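You operate a simulated robot arm through the tools that you are given. There is no shell and no other tool. Be economical: measure what you need, move in short steps, check, and stop when the job is done.

You are at the controls of a simulated robot arm. One attempt, no reset.

## Task
Wash and rinse the yellow cup and stand it on the rack.
Fine: first pump soap once into the wash bowl; shake the drops off over the rinse bowl; levers, tap, spout and the other cups stay.

It is judged by the outcome, as a careful person would: the job done as asked, and still so three seconds after it is handed in. It fails if anything else is knocked over, pushed out of place, dropped, spilled or broken.

## Robot
A 7-joint arm with a two-finger parallel gripper on a trunk, on a base that drives. Base frame: it is fixed to the floor where the robot stands at the start and does not move with it; the origin is under the middle of the robot, x ahead of it, y to its left, z up; the surface under the hand at the start is at about z = 73. Lengths are in cm, angles in degrees, forces in N, time in s.
With the tool pointing down near the work surface it reaches from about 32 to 78 cm from the robot's upright axis, wherever it stands. Its first joint turns from -166.0 to 166.0 degrees. Places, roughly: bars of the drying rack [20, -100, 90]; blue drain lever [20, -40, 80]; red tap lever [50, -70, 100]; rinse bowl [40, -50, 80]; sink spout [60, -40, 110]; soap pump [80, 0, 110]; wash bowl [50, -20, 80]; yellow drain lever [30, -10, 80]. Payload 3.91 kg.
Tool frame: the origin (TCP) lies between the finger pads and is the grasp point; the fingertips stand 3 cm ahead of it; z points along the fingers, y is the line along which they close. Largest opening 11 cm; finger width 2, thickness 1; the body of the gripper, 4.8 by 11.2 cm, starts 5.5 cm behind the TCP.
Orientation is that of the tool frame in the base frame, as a unit quaternion [x, y, z, w]. With the fingers straight down and closing along the base's y, the tool's x points along the base's -x, its y along +y and its z along -z.

## Interface
- The arm moves only by the tool send_rows. Its argument "targets" is a list that holds one entry, the list of rows, each a list of 7 numbers: the shift along the tool's x, y, z in cm, then the turn, a rotation vector about the tool's x, y, z in degrees, then the gripper command, from -1 (shut) to 1 (fully open), values between in proportion. In form: [[[dx, dy, dz, ax, ay, az, fingers], ...]]. A call has 1 to 10 rows; each row shifts and turns the commanded pose from where the row before left it, along the tool's axes as they then stand. Each row takes 0.2 s and may step no farther than 5 cm and 8.6 degrees from the row before; otherwise, or with a gripper value out of range, the whole call is refused. Where a pose cannot be reached the arm comes as near as it can. A force on the tool above 40 N (or 10 N above the force at the start of the call, whichever is more), or a blocked arm, ends the call early, and 0.2 s more pass. Each finger travels about 15.3 cm/s and halts on what it meets, pressing with about 24 N; the grip force reading is that of the motor and also rises with nothing between the fingers. The clock runs only during rows and for 0.2 s after the last one: add rows that do not move to give the fingers time. The reply holds the time, the measured pose of the TCP, the force on the tool along the base axes, the opening and the grip force, in the units named above and with some noise, with the torque about the TCP (base axes, N m) and any sound that the robot's microphone picked up.
- Cameras (640 x 400 px; columns grow to the right, rows downward): "scene" is now at [-1.61, 8.83, 156.41]; the picture's right is [-0.66, -0.75, 0.00], its down [-0.50, 0.44, -0.74] and it looks along [0.56, -0.49, -0.67] (base axes); focal length 252 px, centre (320, 200). "wrist" rides on the gripper at [7.7, 0.7, -11.4] in the tool frame; the picture's right is [-0.09, 1.00, 0.00], its down [-0.80, -0.07, -0.60] and it looks along [-0.59, -0.05, 0.80] (tool axes); focal length 270 px, centre (320, 200). There is no depth. A picture from a camera that has moved, and an enlarged one, comes with that camera's place and axes in the base frame and with its lens. The place of the scene camera against the robot may be out by one fixed shift of up to 1.8 cm in any direction.
- grab_frame(camera): a new picture of that camera. No time passes.
- slide_trunk(by): slides the trunk up (or, below 0, down) by that many cm; the arm and the scene camera ride with it, the base frame stays. It gives what a move gives, with no picture.
- steer(legs): drives the robot by 1 to 6 legs, each [ahead, turn to the left] in cm and degrees, along the robot's own axes; the way and the turn of a leg run together, so that a leg with both is an arc; at most 150 cm and 180 degrees a leg. The arm and the cameras ride along, it lands a little off, and it stops where it bumps. It gives what a move gives.
- head_to(pan, tilt): turns the head with the scene camera to pan (to the left, within 155 degrees either way) and tilt (down, from -29 to 69), counted from straight ahead of the robot. It gives what a move gives.
- close_up(camera, box): a new picture of the part [left, top, right, bottom] of that camera's present view, enlarged. No time passes.
- finish_job(): hands the job in; it is judged then, once.

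Work in short steps. Places have to be worked out from the pictures, the camera data and where the tool is seen: move nearer, look again, correct. Check each grasp and each placing, and mend what went wrong. You have 120 turns and 90 pictures in all, those below and enlarged ones among them. Open the gripper and draw the arm clear of the work before you hand the job in, unless the task says otherwise; then end with one line.

The tools are called after ">>>" as name(argument=value, ...) on one line, values as JSON. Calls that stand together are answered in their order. send_rows: Moves the arm, as the interface text tells. Its arguments: {"type":"object","properties":{"targets":{"type":"array","items":{"type":"array","items":{"type":"array","items":{"type":"number"}}}}},"required":["targets"]} The other tools are called the same way: slide_trunk (by) slides the trunk up or down; steer (legs) drives the base; head_to (pan, tilt) turns the head that bears the scene camera; grab_frame (camera) takes a picture; close_up (camera, box) takes an enlarged picture of a part of a camera's view; finish_job () hands the job in.

At the start:

```text
t: 0.0
eef_pos: [37.38, -29.45, 131.32]
orientation: [0.001, 1.0, 0.0, 0.0]
ft_force: [-1.1, -0.9, -0.4]
torque: [-0.03, -0.02, -0.01]
gripper_width: 10.99
grip_force: 0.0
trunk travel left (down, up): [-55.0, 6.0]
robot x, y, heading: [-0.04, -0.25, -0.2]
head pan, tilt: [-41.6, 41.8]
```

scene: 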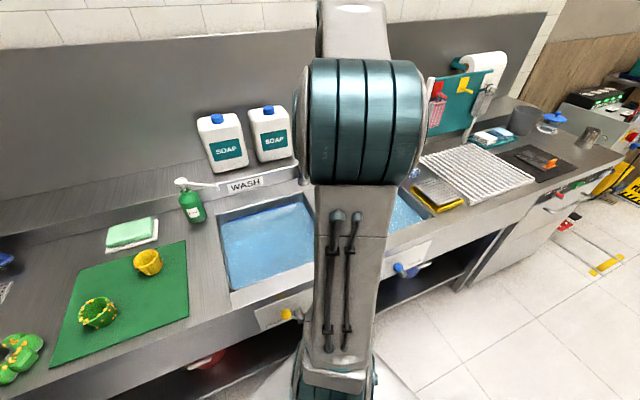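
wrist: 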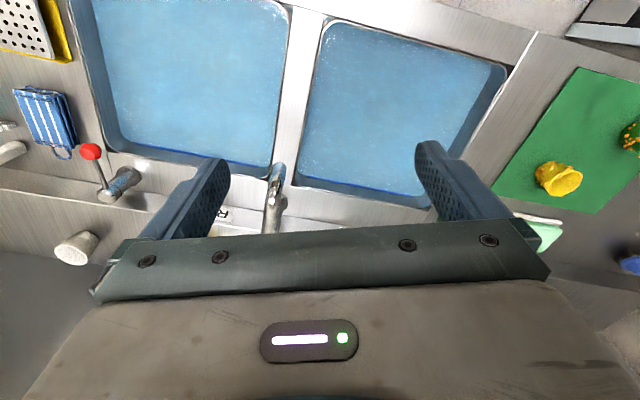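

The yellow cup appears to stand on the green mat near (64, 18). I'll look closer at the cups, pump and rack.

>>> close_up(camera="scene", box=[60, 160, 260, 340])

>>> close_up(camera="scene", box=[380, 60, 640, 230])

```text
2.22 times, centred on (160, 250) of scene
camera zoom: at [-1.61, 8.83, 156.41], right [-0.66, -0.75, 0.0], down [-0.5, 0.44, -0.74], along [0.56, -0.49, -0.67], focal length 561 px, centre (676, 89)
```

zoom: 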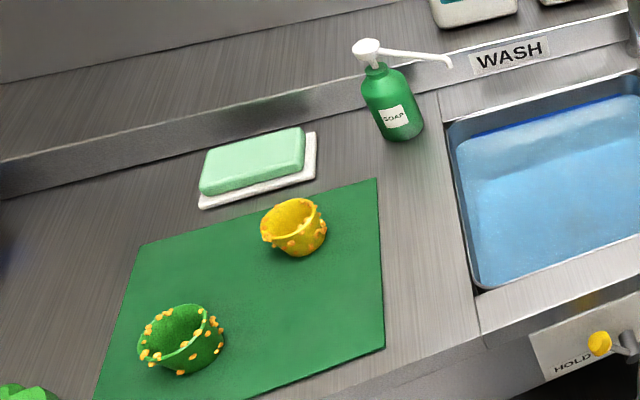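

```text
2.35 times, centred on (510, 145) of scene
camera zoom: at [-1.61, 8.83, 156.41], right [-0.66, -0.75, 0.0], down [-0.5, 0.44, -0.74], along [0.56, -0.49, -0.67], focal length 594 px, centre (-127, 329)
```

zoom: 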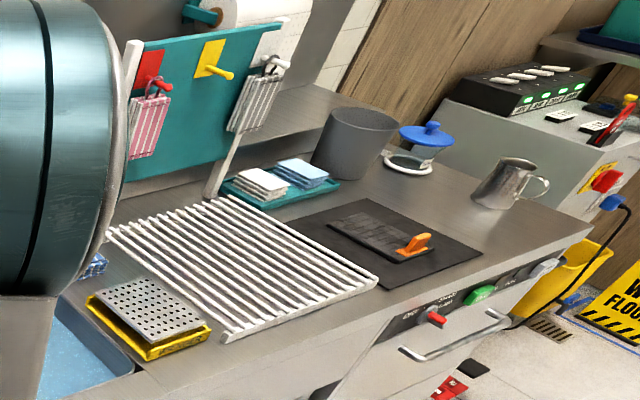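

The counter is yawed about -17°. The pump head is at roughly (77, 0, 106) with its nozzle over the wash bowl. I'll close the fingers and move to a high spot near the pump for a look.

>>> send_rows(targets=[[[-3.0, 2.94, 0.6, 0, 0, 0, -1], [-3.0, 2.94, 0.6, 0, 0, 0, -1], [-3.0, 2.94, 0.6, 0, 0, 0, -1], [-3.0, 2.94, 0.6, 0, 0, 0, -1], [-3.0, 2.94, 0.6, 0, 0, 0, -1], [-3.0, 2.94, 0.6, 0, 0, 0, -1], [-3.0, 2.94, 0.6, 0, 0, 0, -1], [-3.0, 2.94, 0.6, 0, 0, 0, -1], [-3.0, 2.94, 0.6, 0, 0, 0, -1]]])

>>> grab_frame(camera="wrist")

>>> grab_frame(camera="scene")

```text
t: 2.0
eef_pos: [64.73, -3.04, 125.84]
orientation: [0.001, 1.0, -0.001, -0.001]
ft_force: [0.2, 0.7, 0.2]
torque: [0.04, 0.02, -0.01]
gripper_width: 0.0
grip_force: 23.4
trunk travel left (down, up): [-55.0, 6.0]
robot x, y, heading: [0.16, 0.18, -0.3]
head pan, tilt: [-41.6, 41.8]
```

```text
85 pictures are left
camera wrist: at [56.89, -2.24, 137.27], right [0.09, 1.0, 0.0], down [0.8, -0.07, 0.59], along [0.59, -0.05, -0.8], focal length 270 px, centre (320, 200)
```

wrist: 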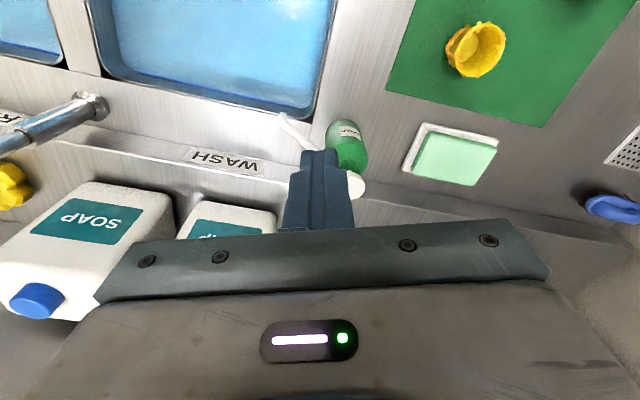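

```text
84 pictures are left
camera scene: at [-1.49, 8.91, 156.41], right [-0.66, -0.75, 0.0], down [-0.5, 0.44, -0.74], along [0.56, -0.49, -0.67], focal length 252 px, centre (320, 200)
```

scene: 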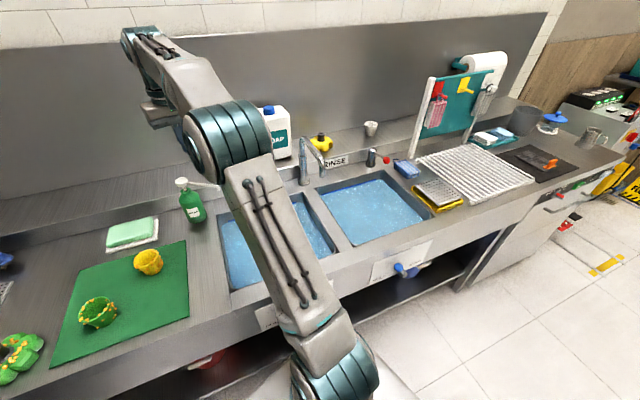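

The fingers hide the pump head in the wrist view, so I'll shift sideways in -y for a clear look at it.

>>> send_rows(targets=[[[0, -4, 0, 0, 0, 0, -1], [0, -4, 0, 0, 0, 0, -1], [0, 0, 0, 0, 0, 0, -1]]])

>>> close_up(camera="wrist", box=[300, 50, 500, 230])

>>> close_up(camera="scene", box=[140, 160, 300, 300])

```text
t: 2.8
eef_pos: [64.44, -11.26, 125.91]
orientation: [0.0, 1.0, 0.0, 0.001]
ft_force: [0.0, 0.4, 0.8]
torque: [-0.01, 0.01, -0.01]
gripper_width: 0.01
grip_force: 23.6
trunk travel left (down, up): [-55.0, 6.0]
robot x, y, heading: [0.03, 0.14, 0.2]
head pan, tilt: [-41.6, 41.8]
```

```text
2.22 times, centred on (400, 140) of wrist
camera zoom: at [56.69, -10.32, 137.37], right [0.09, 1.0, 0.0], down [0.8, -0.07, 0.6], along [0.59, -0.05, -0.8], focal length 601 px, centre (142, 333)
```

zoom: 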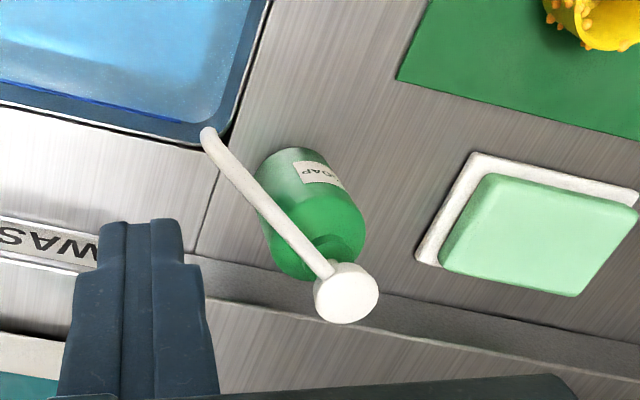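

```text
2.86 times, centred on (220, 230) of scene
camera zoom: at [-1.61, 8.86, 156.41], right [-0.66, -0.75, 0.0], down [-0.5, 0.44, -0.74], along [0.56, -0.49, -0.67], focal length 721 px, centre (606, 114)
```

zoom: 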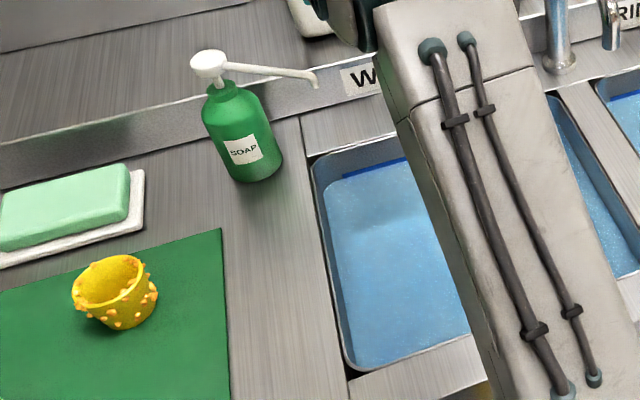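

Triangulated, the pump head is at about (78.3, 1.0), with its top at z ≈ 105. I'll go above it and stop with the fingertips about 4 cm over it.

>>> send_rows(targets=[[[-2.78, 2.46, 0, 0, 0, 0, -1], [-2.78, 2.46, 0, 0, 0, 0, -1], [-2.78, 2.46, 0, 0, 0, 0, -1], [-2.78, 2.46, 0, 0, 0, 0, -1], [-2.78, 2.46, 0, 0, 0, 0, -1], [0, 0, 3, 0, 0, 0, -1], [0, 0, 3, 0, 0, 0, -1], [0, 0, 3, 0, 0, 0, -1], [0, 0, 2.5, 0, 0, 0, -1], [0, 0, 0, 0, 0, 0, -1]]])

>>> grab_frame(camera="wrist")

>>> close_up(camera="scene", box=[140, 110, 300, 250])

```text
t: 5.0
eef_pos: [71.19, -0.09, 111.69]
orientation: [0.0, 1.0, 0.0, 0.0]
ft_force: [0.1, 0.0, 0.7]
torque: [0.04, -0.01, -0.02]
gripper_width: 0.02
grip_force: 24.2
out of reach, approached as far as the arm can: row 2, 3, 4, 5
trunk travel left (down, up): [-55.0, 6.0]
robot x, y, heading: [0.01, -0.15, -0.2]
head pan, tilt: [-41.6, 41.8]
```

```text
81 pictures are left
camera wrist: at [63.46, 0.78, 123.09], right [0.09, 1.0, 0.0], down [0.8, -0.07, 0.6], along [0.59, -0.05, -0.8], focal length 270 px, centre (320, 200)
```

wrist: 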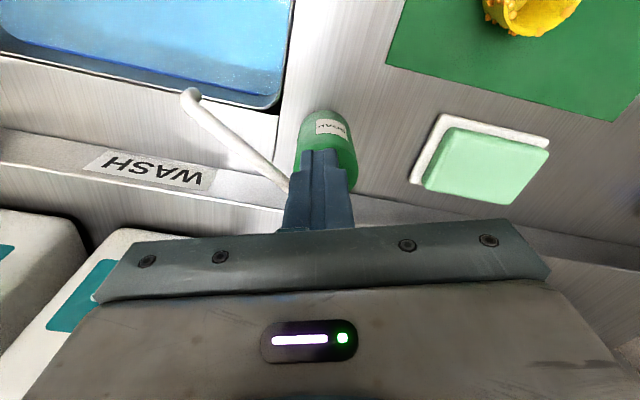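

```text
2.86 times, centred on (220, 180) of scene
camera zoom: at [-1.59, 8.84, 156.41], right [-0.66, -0.75, 0.0], down [-0.5, 0.44, -0.74], along [0.56, -0.49, -0.67], focal length 721 px, centre (606, 257)
```

zoom: 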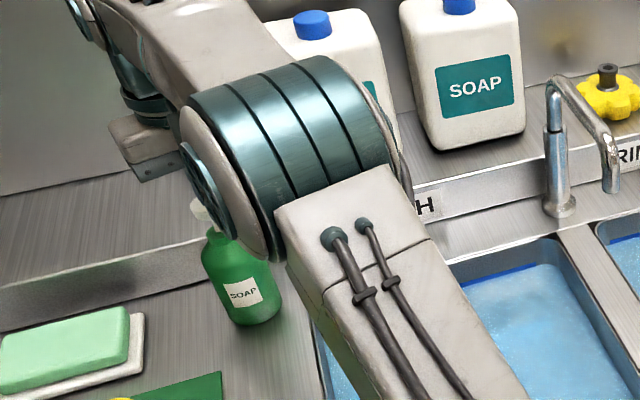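

The arm hit its reach limit at x = 71 while it was higher up. I'll try the remaining distance at this height, where the reach may be longer.

>>> send_rows(targets=[[[-2, 0.3, 0, 0, 0, 0, -1], [-2, 0.3, 0, 0, 0, 0, -1], [-2, 0.3, 0, 0, 0, 0, -1], [-1, 0.2, 0, 0, 0, 0, -1], [0, 0, 0, 0, 0, 0, -1]]])

```text
t: 5.8
eef_pos: [75.19, 0.72, 109.81]
orientation: [0.001, 0.999, -0.001, -0.036]
ft_force: [-6.9, 0.2, 6.6]
torque: [-0.01, 0.19, -0.06]
gripper_width: 0.0
grip_force: 23.8
out of reach, approached as far as the arm can: row 3
trunk travel left (down, up): [-55.0, 6.0]
robot x, y, heading: [-0.09, -0.17, -0.3]
head pan, tilt: [-41.6, 41.8]
stopped in row 3: the force on the tool passed its limit at 90 N (the readings are from after the stop); the commanded pose is now the measured one
```

The call stopped on force: something touched. I'll look before moving again.

>>> grab_frame(camera="wrist")

>>> grab_frame(camera="scene")

```text
79 pictures are left
camera wrist: at [68.2, 1.59, 121.73], right [0.09, 1.0, -0.01], down [0.84, -0.07, 0.54], along [0.53, -0.05, -0.84], focal length 270 px, centre (320, 200)
```

wrist: 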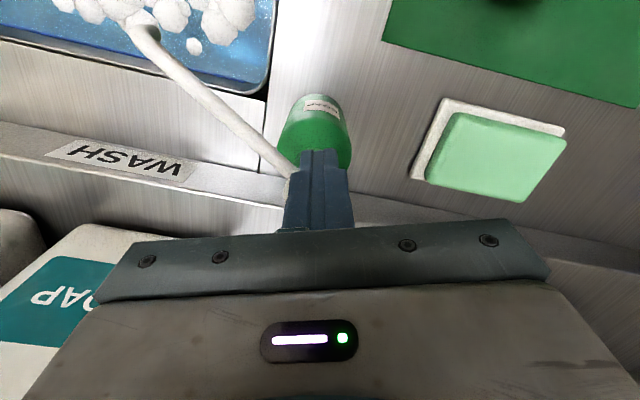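

```text
78 pictures are left
camera scene: at [-1.8, 8.83, 156.43], right [-0.66, -0.75, 0.0], down [-0.5, 0.44, -0.75], along [0.56, -0.49, -0.67], focal length 252 px, centre (320, 200)
```

scene: 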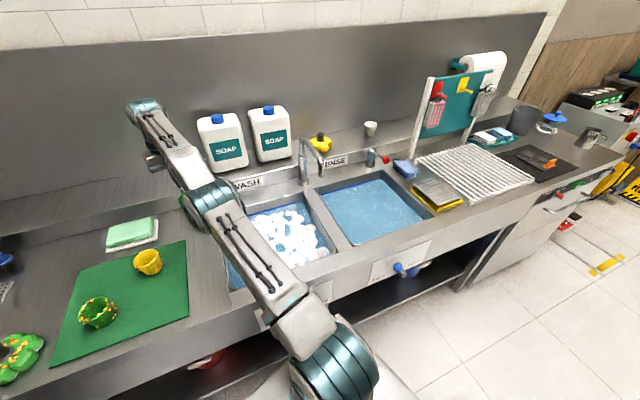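

Foam is in the wash bowl, so the pump was pressed once, a little early. I'll lift straight up and back away so it isn't pressed again.

>>> send_rows(targets=[[[0, 0, -2, 0, 0, 0, -1], [0, 0, -3, 0, 0, 0, -1], [0, 0, -4, 0, 0, 0, -1], [2, 0, -4, 0, 0, 0, -1], [3.5, 0, 0, 0, 0, 0, -1], [3.5, 0, 0, 0, 0, 0, -1], [3, 0, 0, 0, 0, 0, -1], [0, 0, 0, 0, 0, 0, 0]]])

>>> grab_frame(camera="wrist")

>>> grab_frame(camera="scene")

```text
t: 7.6
eef_pos: [60.62, 1.09, 122.77]
orientation: [0.0, 0.999, -0.001, -0.037]
ft_force: [-0.8, 0.0, -0.5]
torque: [-0.03, 0.05, 0.03]
gripper_width: 5.49
grip_force: 0.0
out of reach, approached as far as the arm can: row 1, 2, 3
trunk travel left (down, up): [-55.0, 6.0]
robot x, y, heading: [0.05, 0.72, -0.0]
head pan, tilt: [-41.6, 41.8]
```

```text
77 pictures are left
camera wrist: at [53.69, 1.97, 134.77], right [0.09, 1.0, -0.01], down [0.84, -0.07, 0.53], along [0.53, -0.05, -0.85], focal length 270 px, centre (320, 200)
```

wrist: 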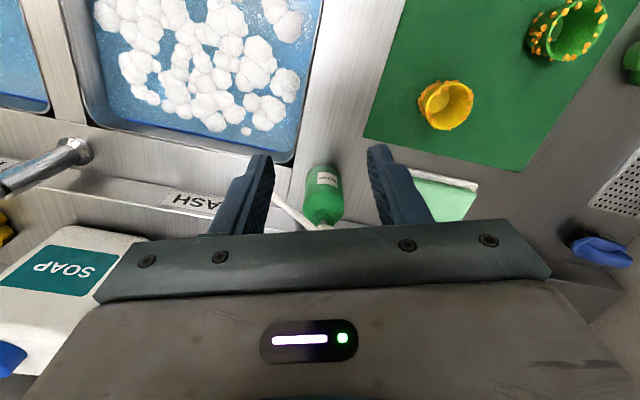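

```text
76 pictures are left
camera scene: at [-1.49, 8.88, 156.4], right [-0.66, -0.75, 0.0], down [-0.5, 0.44, -0.74], along [0.56, -0.5, -0.67], focal length 252 px, centre (320, 200)
```

scene: 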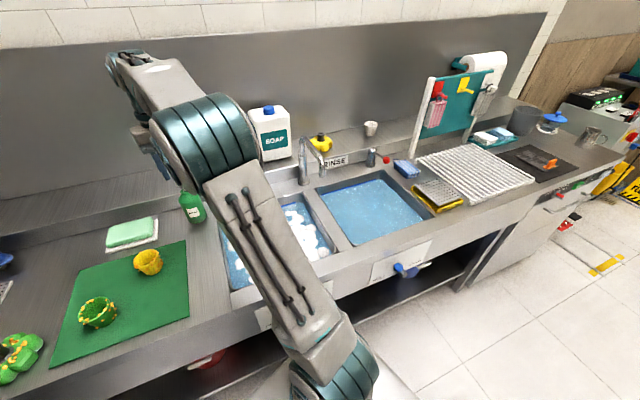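

The bottle is in place and foam is in the bowl. The cup is near (65, 19.5); I'll level the tool, open, and hover above it.

>>> send_rows(targets=[[[0, 0, 0, 0, -4.2, 0, 1], [-0.8, 3.6, 0, 0, 0, 0, 1], [-0.8, 3.6, 0, 0, 0, 0, 1], [-0.8, 3.6, 0, 0, 0, 0, 1], [-0.8, 3.6, 0, 0, 0, 0, 1], [-0.8, 3.6, 2, 0, 0, 0, 1], [0, 0, 4, 0, 0, 0, 1], [0, 0, 4, 0, 0, 0, 1], [0, 0, 4, 0, 0, 0, 1], [0, 0, 0, 0, 0, 0, 1]]])

>>> grab_frame(camera="wrist")

>>> close_up(camera="scene", box=[80, 180, 240, 320])

```text
t: 9.8
eef_pos: [64.5, 19.11, 108.73]
orientation: [0.001, 1.0, -0.001, 0.0]
ft_force: [0.4, -0.4, -0.4]
torque: [0.0, 0.02, -0.01]
gripper_width: 11.0
grip_force: 0.1
trunk travel left (down, up): [-55.0, 6.0]
robot x, y, heading: [0.14, 0.27, -0.1]
head pan, tilt: [-41.6, 41.8]
```

```text
75 pictures are left
camera wrist: at [56.74, 19.93, 120.19], right [0.09, 1.0, 0.0], down [0.8, -0.07, 0.6], along [0.59, -0.05, -0.8], focal length 270 px, centre (320, 200)
```

wrist: 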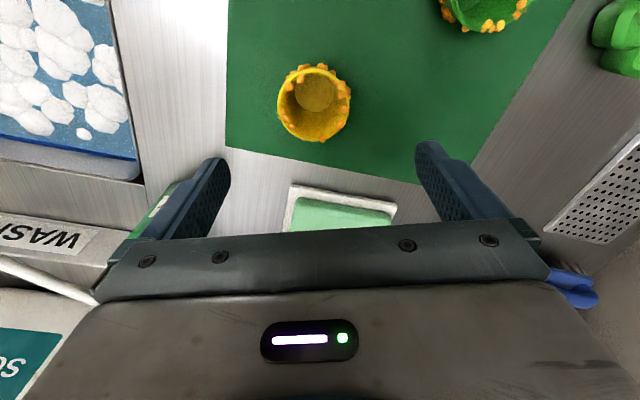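

```text
2.86 times, centred on (160, 250) of scene
camera zoom: at [-1.64, 8.84, 156.41], right [-0.66, -0.75, 0.0], down [-0.5, 0.44, -0.74], along [0.56, -0.49, -0.67], focal length 721 px, centre (777, 57)
```

zoom: 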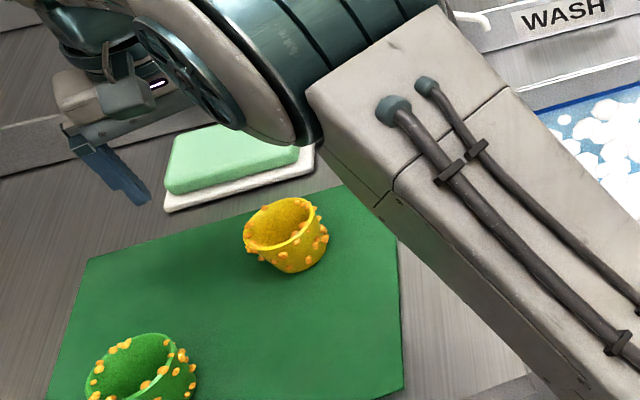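

The wrist view puts the cup at about (64.2, 18.8), with the rim at z ≈ 94.6 and a rim diameter of about 7. I'll descend with the fingers open on either side of it.

>>> send_rows(targets=[[[0.2, -0.3, 4, 0, 0, 0, 1], [0, 0, 4, 0, 0, 0, 1], [0, 0, 3, 0, 0, 0, 1], [0, 0, 2, 0, 0, 0, 1], [0, 0, 1.5, 0, 0, 0, 1], [0, 0, 1.3, 0, 0, 0, 1], [0, 0, 0, 0, 0, 0, 1]]])

>>> grab_frame(camera="wrist")

>>> close_up(camera="scene", box=[80, 180, 240, 320])

```text
t: 11.4
eef_pos: [64.19, 18.76, 93.52]
orientation: [0.001, 1.0, 0.0, 0.006]
ft_force: [1.2, 1.7, 32.4]
torque: [-1.19, 0.28, -0.06]
gripper_width: 10.93
grip_force: 0.1
trunk travel left (down, up): [-55.0, 6.0]
robot x, y, heading: [-0.4, 0.0, -0.1]
head pan, tilt: [-41.6, 41.8]
```

```text
73 pictures are left
camera wrist: at [56.42, 19.54, 104.89], right [0.09, 1.0, 0.0], down [0.8, -0.07, 0.6], along [0.6, -0.05, -0.8], focal length 270 px, centre (320, 200)
```

wrist: 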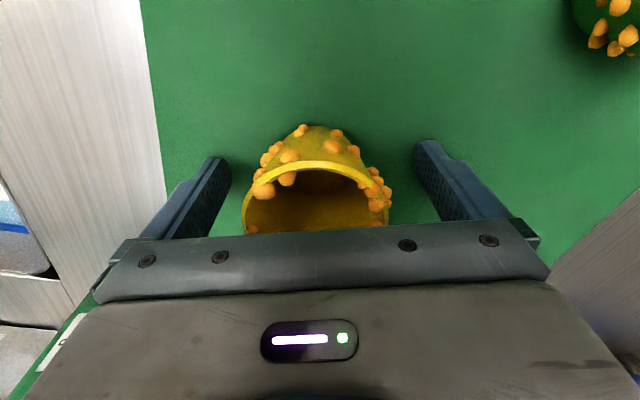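

```text
2.86 times, centred on (160, 250) of scene
camera zoom: at [-1.95, 8.79, 156.46], right [-0.66, -0.75, 0.0], down [-0.5, 0.44, -0.75], along [0.56, -0.49, -0.67], focal length 721 px, centre (777, 57)
```

zoom: 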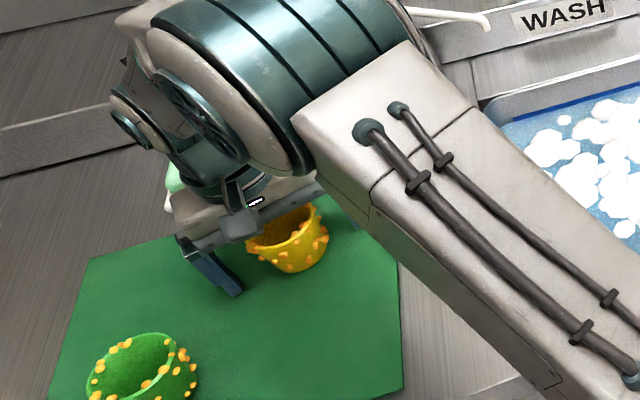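

The fingertips are pressing on the mat (32 N), so the surface is at about z = 90.5. I'll lift 0.8 cm and close on the cup.

>>> send_rows(targets=[[[0, 0, -1.3, 0, 0, 0, 1], [0, 0, 0, 0, 0, 0, 0.4], [0, 0, 0, 0, 0, 0, 0.2], [0, 0, 0, 0, 0, 0, -0.2], [0, 0, 0, 0, 0, 0, -1], [0, 0, 0, 0, 0, 0, -1], [0, 0, 0, 0, 0, 0, -1]]])

>>> grab_frame(camera="wrist")

```text
t: 13.0
eef_pos: [64.24, 18.61, 94.18]
orientation: [0.0, 1.0, 0.0, 0.001]
ft_force: [-0.2, 0.0, 0.0]
torque: [-0.01, -0.02, -0.02]
gripper_width: 6.09
grip_force: 24.2
trunk travel left (down, up): [-55.0, 6.0]
robot x, y, heading: [-0.21, -0.31, 0.1]
head pan, tilt: [-41.6, 41.8]
```

```text
71 pictures are left
camera wrist: at [56.53, 19.57, 105.75], right [0.09, 1.0, 0.0], down [0.8, -0.07, 0.6], along [0.59, -0.05, -0.8], focal length 270 px, centre (320, 200)
```

wrist: 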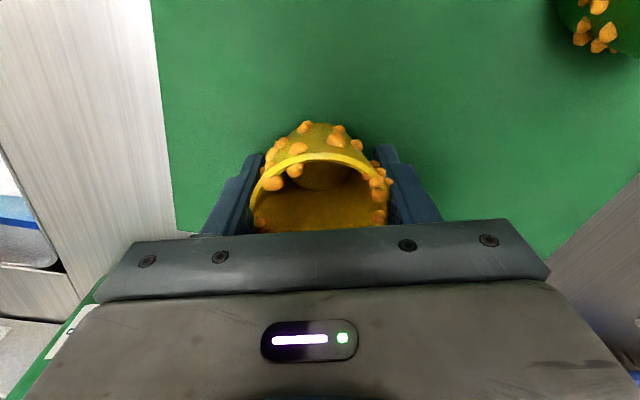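

Firm grip (6.1 cm), with the cup bottom about 3.8 cm below the TCP. I'll lift and carry it over the wash bowl, keeping nearer the robot than the pump nozzle.

>>> send_rows(targets=[[[0, 0, -2, 0, 0, 0, -1], [0, 0, -4, 0, 0, 0, -1], [0, 0, -4, 0, 0, 0, -1], [0, 0, -4, 0, 0, 0, -1], [3, -2, -2, 0, 0, 0, -1], [4, -2, 0, 0, 0, 0, -1], [4, -2, 0, 0, 0, 0, -1], [2, -4, 0, 0, 0, 0, -1], [0, -4, 0, 0, 0, 0, -1]]])

>>> send_rows(targets=[[[0, -4, 0, 0, 0, 0, -1], [0, -4, 0, 0, 0, 0, -1], [0, -4, 0, 0, 0, 0, -1], [0, -4, 0, 0, 0, 0, -1], [0, -2, 0, 0, 0, 0, -1], [0, 0, 0, 0, 0, 0, -1]]])

>>> grab_frame(camera="wrist")

>>> grab_frame(camera="scene")

```text
t: 15.0
eef_pos: [51.31, 4.65, 110.23]
orientation: [0.001, 1.0, -0.001, 0.001]
ft_force: [0.5, -0.1, 0.1]
torque: [0.01, 0.01, 0.01]
gripper_width: 6.07
grip_force: 24.0
trunk travel left (down, up): [-55.0, 6.0]
robot x, y, heading: [-0.27, 0.36, -0.3]
head pan, tilt: [-41.6, 41.8]
```

```text
t: 16.4
eef_pos: [51.35, -13.24, 110.2]
orientation: [0.001, 1.0, -0.001, 0.001]
ft_force: [0.6, 0.6, 0.7]
torque: [0.01, 0.01, -0.02]
gripper_width: 6.07
grip_force: 24.5
trunk travel left (down, up): [-55.0, 6.0]
robot x, y, heading: [-0.24, -0.13, -0.2]
head pan, tilt: [-41.6, 41.8]
```

```text
70 pictures are left
camera wrist: at [43.56, -12.35, 121.73], right [0.09, 1.0, 0.0], down [0.8, -0.07, 0.6], along [0.59, -0.05, -0.8], focal length 270 px, centre (320, 200)
```

wrist: 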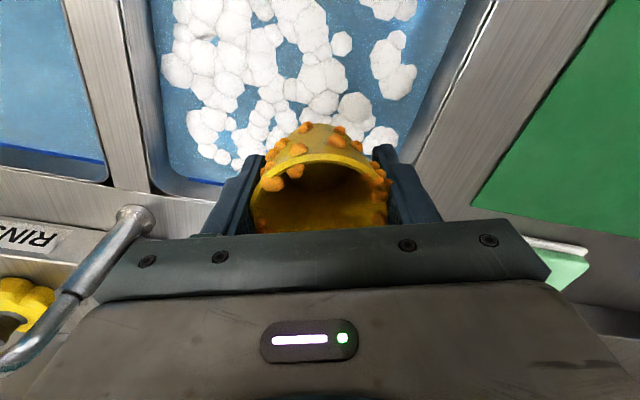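

```text
69 pictures are left
camera scene: at [-1.64, 8.84, 156.41], right [-0.66, -0.75, 0.0], down [-0.5, 0.44, -0.74], along [0.56, -0.49, -0.67], focal length 252 px, centre (320, 200)
```

scene: 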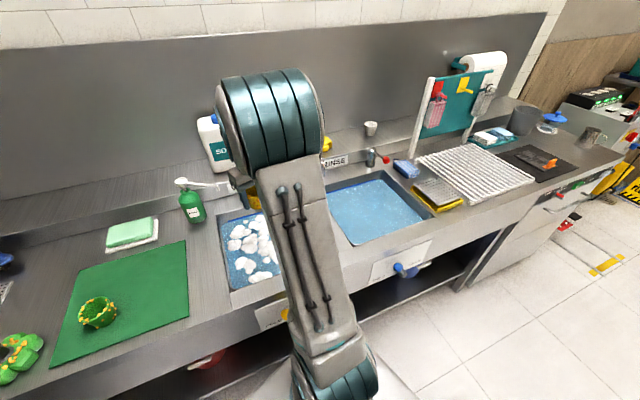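

I'm over the wash bowl. I'll lower partway so the cup bottom is near z ≈ 85, then check the water level.

>>> send_rows(targets=[[[0, -2, 4, 0, 0, 0, -1], [0, 0, 4, 0, 0, 0, -1], [0, 0, 4, 0, 0, 0, -1], [0, 0, 3, 0, 0, 0, -1], [0, 0, 2, 0, 0, 0, -1], [0, 0, 2, 0, 0, 0, -1], [0, 0, 2, 0, 0, 0, -1], [0, 0, 0, 0, 0, 0, -1]]])

>>> grab_frame(camera="wrist")

>>> grab_frame(camera="scene")

```text
t: 18.2
eef_pos: [51.33, -15.15, 89.42]
orientation: [0.001, 1.0, -0.001, 0.001]
ft_force: [0.4, -0.8, -0.5]
torque: [0.01, -0.01, 0.03]
gripper_width: 6.06
grip_force: 24.0
trunk travel left (down, up): [-55.0, 6.0]
robot x, y, heading: [0.2, -0.05, -0.1]
head pan, tilt: [-41.6, 41.8]
```

```text
68 pictures are left
camera wrist: at [43.6, -14.39, 100.79], right [0.09, 1.0, 0.0], down [0.8, -0.07, 0.6], along [0.59, -0.05, -0.8], focal length 270 px, centre (320, 200)
```

wrist: 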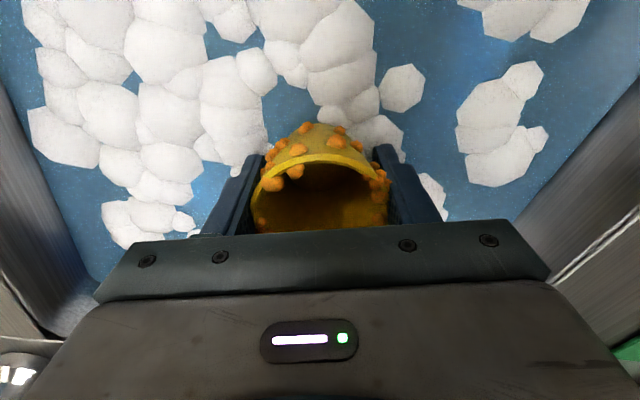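

```text
67 pictures are left
camera scene: at [-1.63, 8.83, 156.41], right [-0.66, -0.75, 0.0], down [-0.5, 0.44, -0.74], along [0.56, -0.49, -0.67], focal length 252 px, centre (320, 200)
```

scene: 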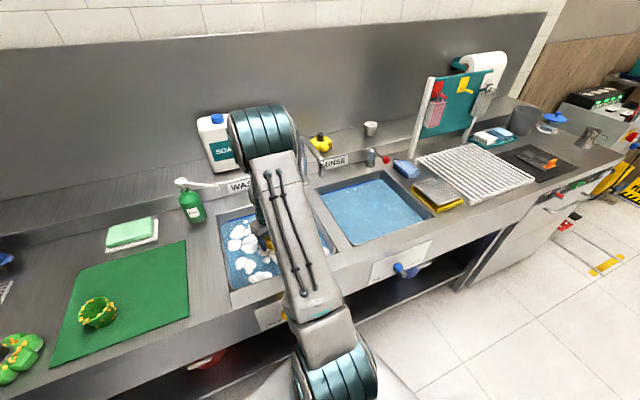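

No contact yet. I'll lower slowly toward TCP z ≈ 81 and check for immersion.

>>> send_rows(targets=[[[0, 0, 1.5, 0, 0, 0, -1], [0, 0, 1.5, 0, 0, 0, -1], [0, 0, 1.5, 0, 0, 0, -1], [0, 0, 1.5, 0, 0, 0, -1], [0, 0, 1.5, 0, 0, 0, -1], [0, 0, 1, 0, 0, 0, -1], [0, 0, 0, 0, 0, 0, -1]]])

>>> grab_frame(camera="wrist")

>>> close_up(camera="scene", box=[180, 100, 380, 320])

```text
t: 19.8
eef_pos: [51.28, -15.15, 80.9]
orientation: [0.001, 1.0, -0.001, 0.001]
ft_force: [0.0, -0.6, -1.2]
torque: [0.0, -0.05, 0.01]
gripper_width: 6.06
grip_force: 23.9
trunk travel left (down, up): [-55.0, 6.0]
robot x, y, heading: [0.17, 0.33, -0.1]
head pan, tilt: [-41.6, 41.8]
```

```text
66 pictures are left
camera wrist: at [43.58, -14.34, 92.32], right [0.09, 1.0, 0.0], down [0.8, -0.07, 0.6], along [0.59, -0.05, -0.8], focal length 270 px, centre (320, 200)
```

wrist: 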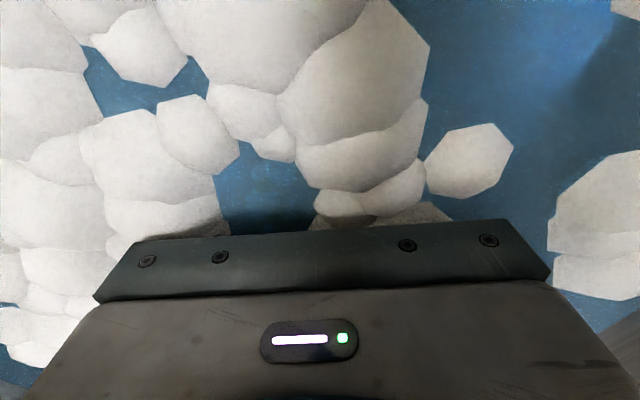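

```text
1.82 times, centred on (280, 210) of scene
camera zoom: at [-1.63, 8.83, 156.41], right [-0.66, -0.75, 0.0], down [-0.5, 0.44, -0.74], along [0.56, -0.49, -0.67], focal length 459 px, centre (393, 182)
```

zoom: 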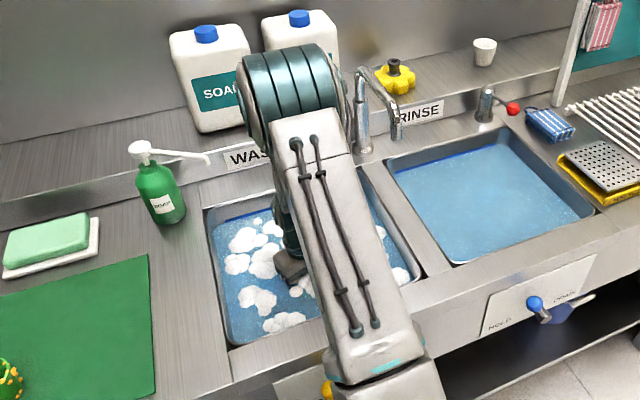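

The cup is fully under the foam. I'll swirl it around under the surface for several seconds, well away from the walls.

>>> send_rows(targets=[[[0, 3, 0, 0, 0, 0, -1], [3, 2, 0, 0, 0, 0, -1], [3, -2, 0, 0, 0, 0, -1], [0, -3, 0, 0, 0, 0, -1], [-3, -2, 0, 0, 0, 0, -1], [-3, 2, 0, 0, 0, 0, -1], [0, 3, 0, 0, 0, 8, -1], [3, 2, 0, 0, 0, 8, -1], [3, -2, 0, 0, 0, -8, -1], [0, -3, 0, 0, 0, -8, -1]]])

>>> send_rows(targets=[[[-3, 2, 0, 0, 8, 0, -1], [0, 3, 0, 0, -8, 0, -1], [3, -2, 0, 8, 0, 0, -1], [0, -3, 0, -8, 0, 0, -1], [0, 4, 0, 0, 0, 0, -1], [0, -4, 0, 0, 0, 0, -1], [0, 4, 0, 0, 0, 0, -1], [0, -4, 0, 0, 0, 0, -1], [0, 3, 0, 0, 0, 0, -1], [0, 0, 0, 0, 0, 0, -1]]])

>>> send_rows(targets=[[[0, 0, -2, 0, 0, 0, -1], [0, 0, -2, 0, 0, 0, -1], [0, 0, -2, 0, 0, 0, -1], [0, 0, -2, 0, 0, 0, -1], [0, 0, -2, 0, 0, 0, -1], [0, 0, -2, 0, 0, 0, -1], [0, 0, -1, 0, 0, 0, -1], [0, 0, 0, 0, 0, 0, -1]]])

>>> grab_frame(camera="wrist")

```text
t: 22.0
eef_pos: [44.63, -13.8, 80.85]
orientation: [0.0, 1.0, 0.0, 0.001]
ft_force: [-0.2, -0.3, -1.3]
torque: [-0.02, -0.01, 0.0]
gripper_width: 6.05
grip_force: 24.1
trunk travel left (down, up): [-55.0, 6.0]
robot x, y, heading: [-0.2, 0.04, 0.2]
head pan, tilt: [-41.6, 41.8]
```

```text
t: 24.2
eef_pos: [44.72, -11.06, 81.18]
orientation: [0.002, 1.0, 0.0, 0.001]
ft_force: [0.1, -1.1, 0.1]
torque: [0.05, 0.0, -0.03]
gripper_width: 6.06
grip_force: 23.9
trunk travel left (down, up): [-55.0, 6.0]
robot x, y, heading: [-0.33, -0.2, 0.0]
head pan, tilt: [-41.6, 41.8]
```

```text
t: 26.0
eef_pos: [44.74, -10.87, 94.43]
orientation: [0.001, 1.0, -0.001, 0.001]
ft_force: [0.1, -0.2, 0.1]
torque: [-0.01, 0.0, 0.0]
gripper_width: 6.08
grip_force: 23.9
trunk travel left (down, up): [-55.0, 6.0]
robot x, y, heading: [-0.15, 0.18, 0.0]
head pan, tilt: [-41.6, 41.8]
```

```text
64 pictures are left
camera wrist: at [37.01, -9.98, 105.74], right [0.09, 1.0, 0.0], down [0.8, -0.07, 0.6], along [0.59, -0.05, -0.8], focal length 270 px, centre (320, 200)
```

wrist: 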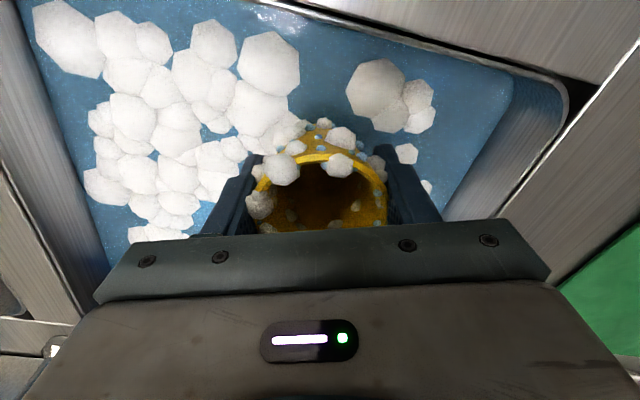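

The orange bits have turned to foam and drops. I'll check for leftover dirt up close.

>>> close_up(camera="wrist", box=[220, 100, 420, 240])

>>> grab_frame(camera="scene")

```text
2.86 times, centred on (320, 170) of wrist
camera zoom: at [37.01, -9.98, 105.74], right [0.09, 1.0, 0.0], down [0.8, -0.07, 0.6], along [0.59, -0.05, -0.8], focal length 772 px, centre (320, 286)
```

zoom: 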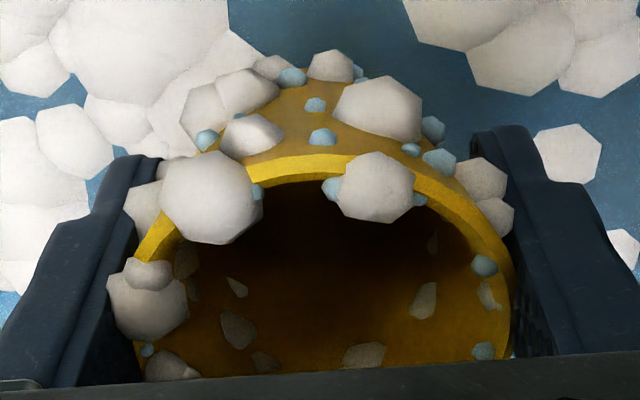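

```text
62 pictures are left
camera scene: at [-1.64, 8.83, 156.41], right [-0.66, -0.75, 0.0], down [-0.5, 0.44, -0.74], along [0.56, -0.49, -0.67], focal length 252 px, centre (320, 200)
```

scene: 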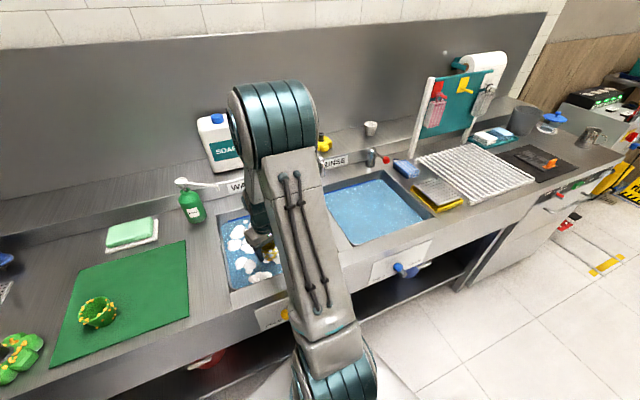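

It's washed clean. I'll carry it to the rinse bowl centre, about (40, -53), staying on the robot side of the spout (tip around (53, -41)).

>>> send_rows(targets=[[[0, 0, -2, 0, 0, 0, -1], [1, -4, -1, 0, 0, 0, -1], [1, -4, 0, 0, 0, 0, -1], [1, -4, 0, 0, 0, 0, -1], [1, -4, 0, 0, 0, 0, -1], [0.5, -4, 0, 0, 0, 0, -1], [0.5, -4, 0, 0, 0, 0, -1], [0, -4, 0, 0, 0, 0, -1], [0, -2, 0, 0, 0, 0, -1], [0, 0, 0, 0, 0, 0, -1]]])

>>> grab_frame(camera="wrist")

>>> grab_frame(camera="scene")

```text
t: 28.2
eef_pos: [39.59, -40.84, 97.35]
orientation: [0.0, 1.0, -0.001, 0.001]
ft_force: [0.5, -0.3, -0.4]
torque: [0.04, 0.0, 0.04]
gripper_width: 6.07
grip_force: 23.9
trunk travel left (down, up): [-55.0, 6.0]
robot x, y, heading: [-0.05, -0.24, -0.0]
head pan, tilt: [-41.6, 41.8]
```

```text
61 pictures are left
camera wrist: at [31.98, -40.0, 108.79], right [0.09, 1.0, 0.0], down [0.8, -0.07, 0.6], along [0.59, -0.05, -0.8], focal length 270 px, centre (320, 200)
```

wrist: 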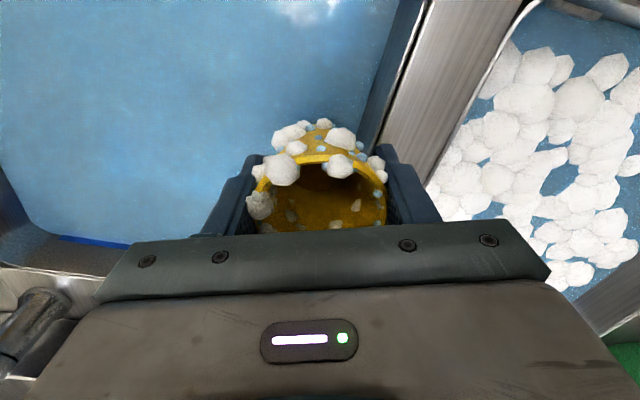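

```text
60 pictures are left
camera scene: at [-1.64, 8.82, 156.41], right [-0.66, -0.75, 0.0], down [-0.5, 0.44, -0.74], along [0.56, -0.49, -0.67], focal length 252 px, centre (320, 200)
```

scene: 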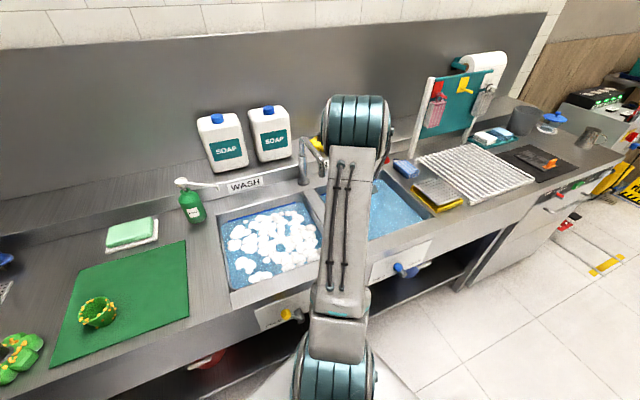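

Clear so far. I'll continue to the rinse bowl centre and lower into the clean water.

>>> send_rows(targets=[[[0, -4, 0, 0, 0, 0, -1], [0, -4, 0, 0, 0, 0, -1], [0, -4, 0, 0, 0, 0, -1], [0, -1, 2, 0, 0, 0, -1], [0, 0, 3, 0, 0, 0, -1], [0, 0, 2, 0, 0, 0, -1], [0, 0, 2, 0, 0, 0, -1], [0, 0, 0, 0, 0, 0, -1]]])

>>> grab_frame(camera="wrist")

>>> grab_frame(camera="scene")

```text
t: 30.0
eef_pos: [39.71, -53.75, 88.33]
orientation: [0.0, 1.0, -0.001, 0.002]
ft_force: [0.7, -0.2, -0.4]
torque: [0.01, 0.0, 0.03]
gripper_width: 6.07
grip_force: 23.8
trunk travel left (down, up): [-55.0, 6.0]
robot x, y, heading: [-0.07, 0.27, -0.3]
head pan, tilt: [-41.6, 41.8]
```

```text
59 pictures are left
camera wrist: at [31.94, -53.0, 99.8], right [0.09, 1.0, 0.0], down [0.8, -0.07, 0.6], along [0.59, -0.05, -0.8], focal length 270 px, centre (320, 200)
```

wrist: 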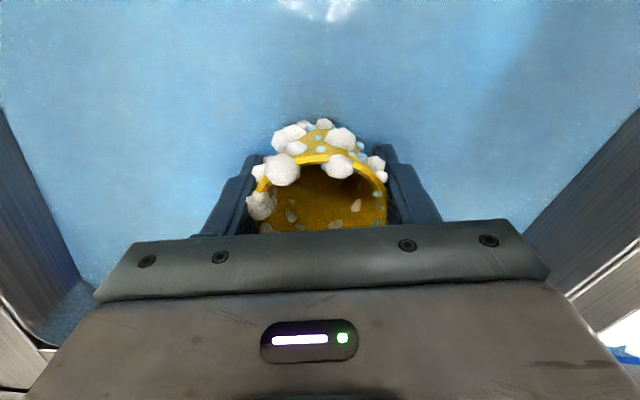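

```text
58 pictures are left
camera scene: at [-1.64, 8.8, 156.41], right [-0.66, -0.75, 0.0], down [-0.5, 0.44, -0.74], along [0.56, -0.49, -0.67], focal length 252 px, centre (320, 200)
```

scene: 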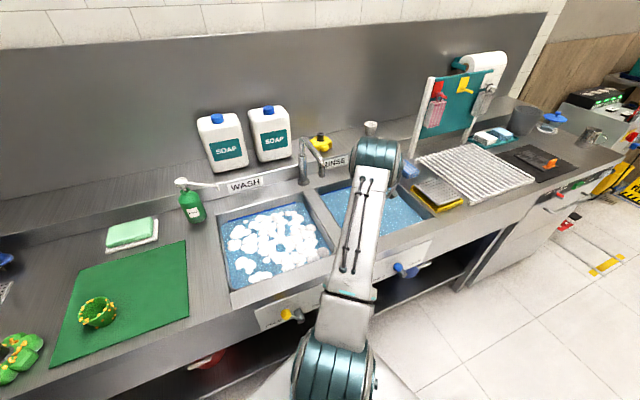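

The cup is just above the water. I'll submerge it and swirl, staying in a small area clear of the spout, tap lever and walls.

>>> send_rows(targets=[[[0, 1, 1.5, 0, 0, 0, -1], [0, 1, 1.5, 0, 0, 0, -1], [0, 0, 1.5, 0, 0, 0, -1], [0, 0, 1.5, 0, 0, 0, -1], [0, 0, 1.5, 0, 0, 0, -1], [0, 0, 0, 0, 0, 0, -1]]])

>>> send_rows(targets=[[[0, 3, 0, 0, 0, 0, -1], [1, -3, 0, 0, 0, 0, -1], [-2, -2, 0, 0, 0, 0, -1], [0, 4, 0, 0, 0, 8, -1], [1, -4, 0, 0, 0, 8, -1], [0, 4, 0, 0, 0, -8, -1], [0, -4, 0, 0, 0, -8, -1], [0, 4, 0, 8, 0, 0, -1], [0, -4, 0, -8, 0, 0, -1], [0, 0, 0, 0, 0, 0, -1]]])

>>> send_rows(targets=[[[0, 4, 0, 0, 0, 0, -1], [0, -4, 0, 0, 0, 0, -1], [-2, 2, 0, 0, 0, 0, -1], [2, 2, 0, 0, 0, 0, -1], [-2, -2, 0, 0, 0, 0, -1], [2, 0, 0, 0, 0, 0, -1], [0, 0, 0, 0, 0, 0, -1]]])

>>> send_rows(targets=[[[0, 0, -2, 0, 0, 0, -1], [0, 0, -2, 0, 0, 0, -1], [0, 0, -2, 0, 0, 0, -1], [0, 0, -2, 0, 0, 0, -1], [0, 0, -2, 0, 0, 0, -1], [0, 0, -2, 0, 0, 0, -1], [0, 0, -2, 0, 0, 0, -1], [0, 0, 0, 0, 0, 0, -1]]])

>>> grab_frame(camera="wrist")

>>> grab_frame(camera="scene")

```text
t: 31.4
eef_pos: [39.7, -51.91, 80.85]
orientation: [0.0, 1.0, -0.002, 0.0]
ft_force: [0.2, 0.2, -0.3]
torque: [0.01, -0.01, 0.01]
gripper_width: 6.09
grip_force: 24.8
trunk travel left (down, up): [-55.0, 6.0]
robot x, y, heading: [-0.3, 0.15, 0.2]
head pan, tilt: [-41.6, 41.8]
```

```text
t: 33.6
eef_pos: [39.98, -53.31, 81.76]
orientation: [-0.001, 1.0, -0.004, 0.001]
ft_force: [0.5, 0.9, 0.2]
torque: [-0.08, 0.05, 0.01]
gripper_width: 6.05
grip_force: 24.2
trunk travel left (down, up): [-55.0, 6.0]
robot x, y, heading: [-0.14, 0.21, 0.3]
head pan, tilt: [-41.6, 41.8]
```

```text
t: 35.2
eef_pos: [39.76, -51.76, 81.37]
orientation: [0.0, 1.0, -0.002, 0.0]
ft_force: [-0.1, 0.1, -1.3]
torque: [-0.02, -0.01, 0.02]
gripper_width: 6.05
grip_force: 24.3
trunk travel left (down, up): [-55.0, 6.0]
robot x, y, heading: [-0.11, -0.11, -0.0]
head pan, tilt: [-41.6, 41.8]
```

```text
t: 37.0
eef_pos: [39.7, -51.64, 95.38]
orientation: [0.0, 1.0, 0.001, 0.001]
ft_force: [0.0, 1.1, -0.4]
torque: [0.01, -0.02, -0.02]
gripper_width: 6.05
grip_force: 23.8
trunk travel left (down, up): [-55.0, 6.0]
robot x, y, heading: [-0.45, 0.21, -0.0]
head pan, tilt: [-41.6, 41.8]
```

```text
57 pictures are left
camera wrist: at [31.96, -50.86, 106.84], right [0.09, 1.0, 0.0], down [0.8, -0.07, 0.6], along [0.59, -0.05, -0.8], focal length 270 px, centre (320, 200)
```

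wrist: 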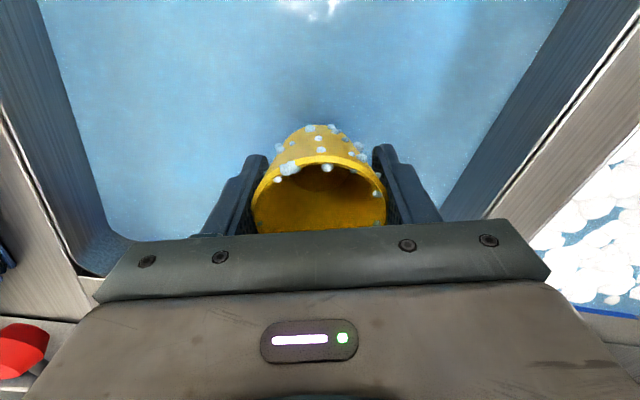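

```text
56 pictures are left
camera scene: at [-1.64, 8.8, 156.41], right [-0.66, -0.75, 0.0], down [-0.5, 0.44, -0.74], along [0.56, -0.49, -0.67], focal length 252 px, centre (320, 200)
```

scene: 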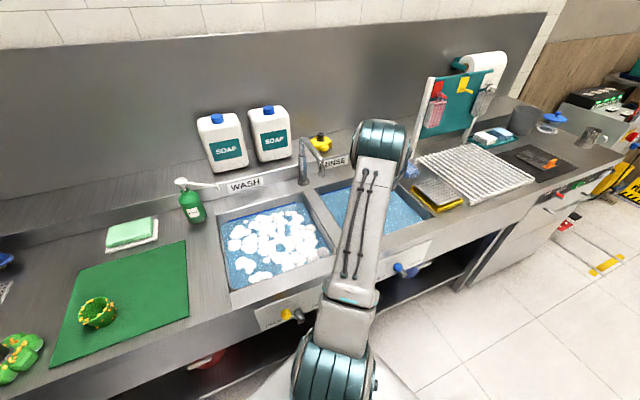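

Foam is gone; only water drops remain. Now I'll shake over the rinse bowl with quick back-and-forth strokes.

>>> send_rows(targets=[[[0, 0, 4.5, 0, 0, 0, -1], [0, 0, -4.5, 0, 0, 0, -1], [0, 0, 4.5, 0, 0, 0, -1], [0, 0, -4.5, 0, 0, 0, -1], [0, 0, 4.5, 0, 0, 0, -1], [0, 0, -4.5, 0, 0, 0, -1], [0, 0, 4.5, 0, 0, 0, -1], [0, 0, -4.5, 0, 0, 0, -1], [0, 0, 0, 0, 0, 0, -1]]])

>>> send_rows(targets=[[[0, 4, 0, 0, 0, 0, -1], [0, -4, 0, 0, 0, 0, -1], [0, 4, 0, 0, 0, 0, -1], [0, -4, 0, 0, 0, 0, -1], [0, 4, 0, 0, 0, 0, -1], [0, -4, 0, 0, 0, 0, -1], [0, 0, 0, 0, 0, 0, -1]]])

>>> close_up(camera="wrist", box=[220, 100, 420, 240])

```text
t: 39.0
eef_pos: [39.82, -51.7, 95.18]
orientation: [0.0, 1.0, -0.001, 0.002]
ft_force: [-1.0, -0.3, -0.6]
torque: [0.0, -0.03, -0.01]
gripper_width: 6.04
grip_force: 23.8
trunk travel left (down, up): [-55.0, 6.0]
robot x, y, heading: [-0.09, 0.13, 0.1]
head pan, tilt: [-41.6, 41.8]
```

```text
t: 40.6
eef_pos: [39.7, -51.6, 95.49]
orientation: [0.0, 1.0, -0.002, 0.001]
ft_force: [0.4, 0.4, -0.7]
torque: [-0.06, 0.0, 0.0]
gripper_width: 6.08
grip_force: 23.6
trunk travel left (down, up): [-55.0, 6.0]
robot x, y, heading: [-0.19, 0.05, -0.0]
head pan, tilt: [-41.6, 41.8]
```

```text
2.86 times, centred on (320, 170) of wrist
camera zoom: at [31.96, -50.72, 106.95], right [0.09, 1.0, 0.0], down [0.8, -0.07, 0.6], along [0.59, -0.05, -0.8], focal length 772 px, centre (320, 286)
```

zoom: 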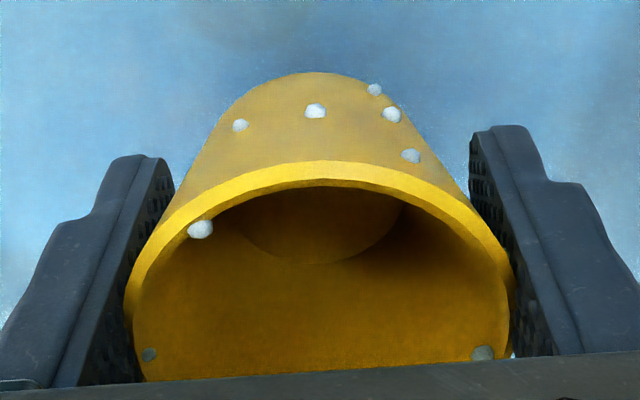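

Most drops are gone, but a few remain. I'll shake more vigorously.

>>> send_rows(targets=[[[0, 0, 5, 0, 0, 0, -1], [0, 0, -5, 0, 0, 0, -1], [0, 0, 5, 0, 0, 0, -1], [0, 0, -5, 0, 0, 0, -1], [0, 0, 5, 0, 0, 0, -1], [0, 0, -5, 0, 0, 0, -1], [0, 0, 5, 0, 0, 0, -1], [0, 0, -5, 0, 0, 0, -1], [0, 0, 5, 0, 0, 0, -1], [0, 0, -5, 0, 0, 0, -1]]])

>>> send_rows(targets=[[[0, 5, 0, 0, 0, 0, -1], [0, -5, 0, 0, 0, 0, -1], [0, 5, 0, 0, 0, 0, -1], [0, -5, 0, 0, 0, 0, -1], [0, 5, 0, 0, 0, 0, -1], [0, -5, 0, 0, 0, 0, -1], [0, 5, 0, 0, 0, 0, -1], [0, -5, 0, 0, 0, 0, -1], [0, 0, 0, 0, 0, 0, -1]]])

>>> close_up(camera="wrist", box=[220, 100, 420, 240])

```text
t: 42.8
eef_pos: [39.51, -51.73, 95.54]
orientation: [0.0, 1.0, 0.0, 0.001]
ft_force: [0.3, -0.6, -1.3]
torque: [0.0, 0.0, 0.02]
gripper_width: 6.06
grip_force: 23.8
trunk travel left (down, up): [-55.0, 6.0]
robot x, y, heading: [-0.28, 0.03, -0.5]
head pan, tilt: [-41.6, 41.8]
```

```text
t: 44.8
eef_pos: [39.73, -51.47, 95.51]
orientation: [0.001, 1.0, -0.002, 0.001]
ft_force: [-0.4, 1.2, -0.9]
torque: [-0.03, 0.01, 0.0]
gripper_width: 6.07
grip_force: 24.2
trunk travel left (down, up): [-55.0, 6.0]
robot x, y, heading: [-0.01, 0.12, -0.2]
head pan, tilt: [-41.6, 41.8]
```

```text
2.86 times, centred on (320, 170) of wrist
camera zoom: at [32.0, -50.57, 107.04], right [0.09, 1.0, 0.0], down [0.8, -0.07, 0.6], along [0.59, -0.06, -0.8], focal length 772 px, centre (320, 286)
```

zoom: 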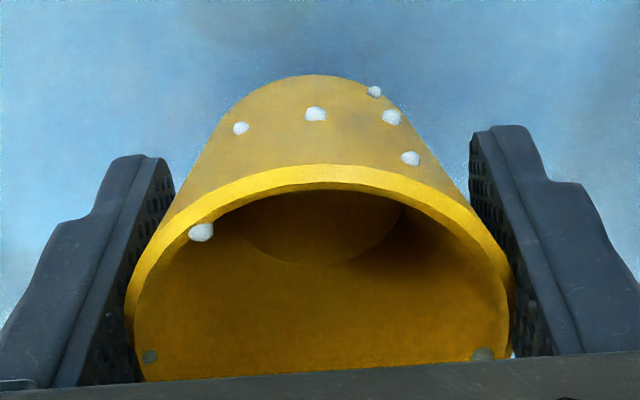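

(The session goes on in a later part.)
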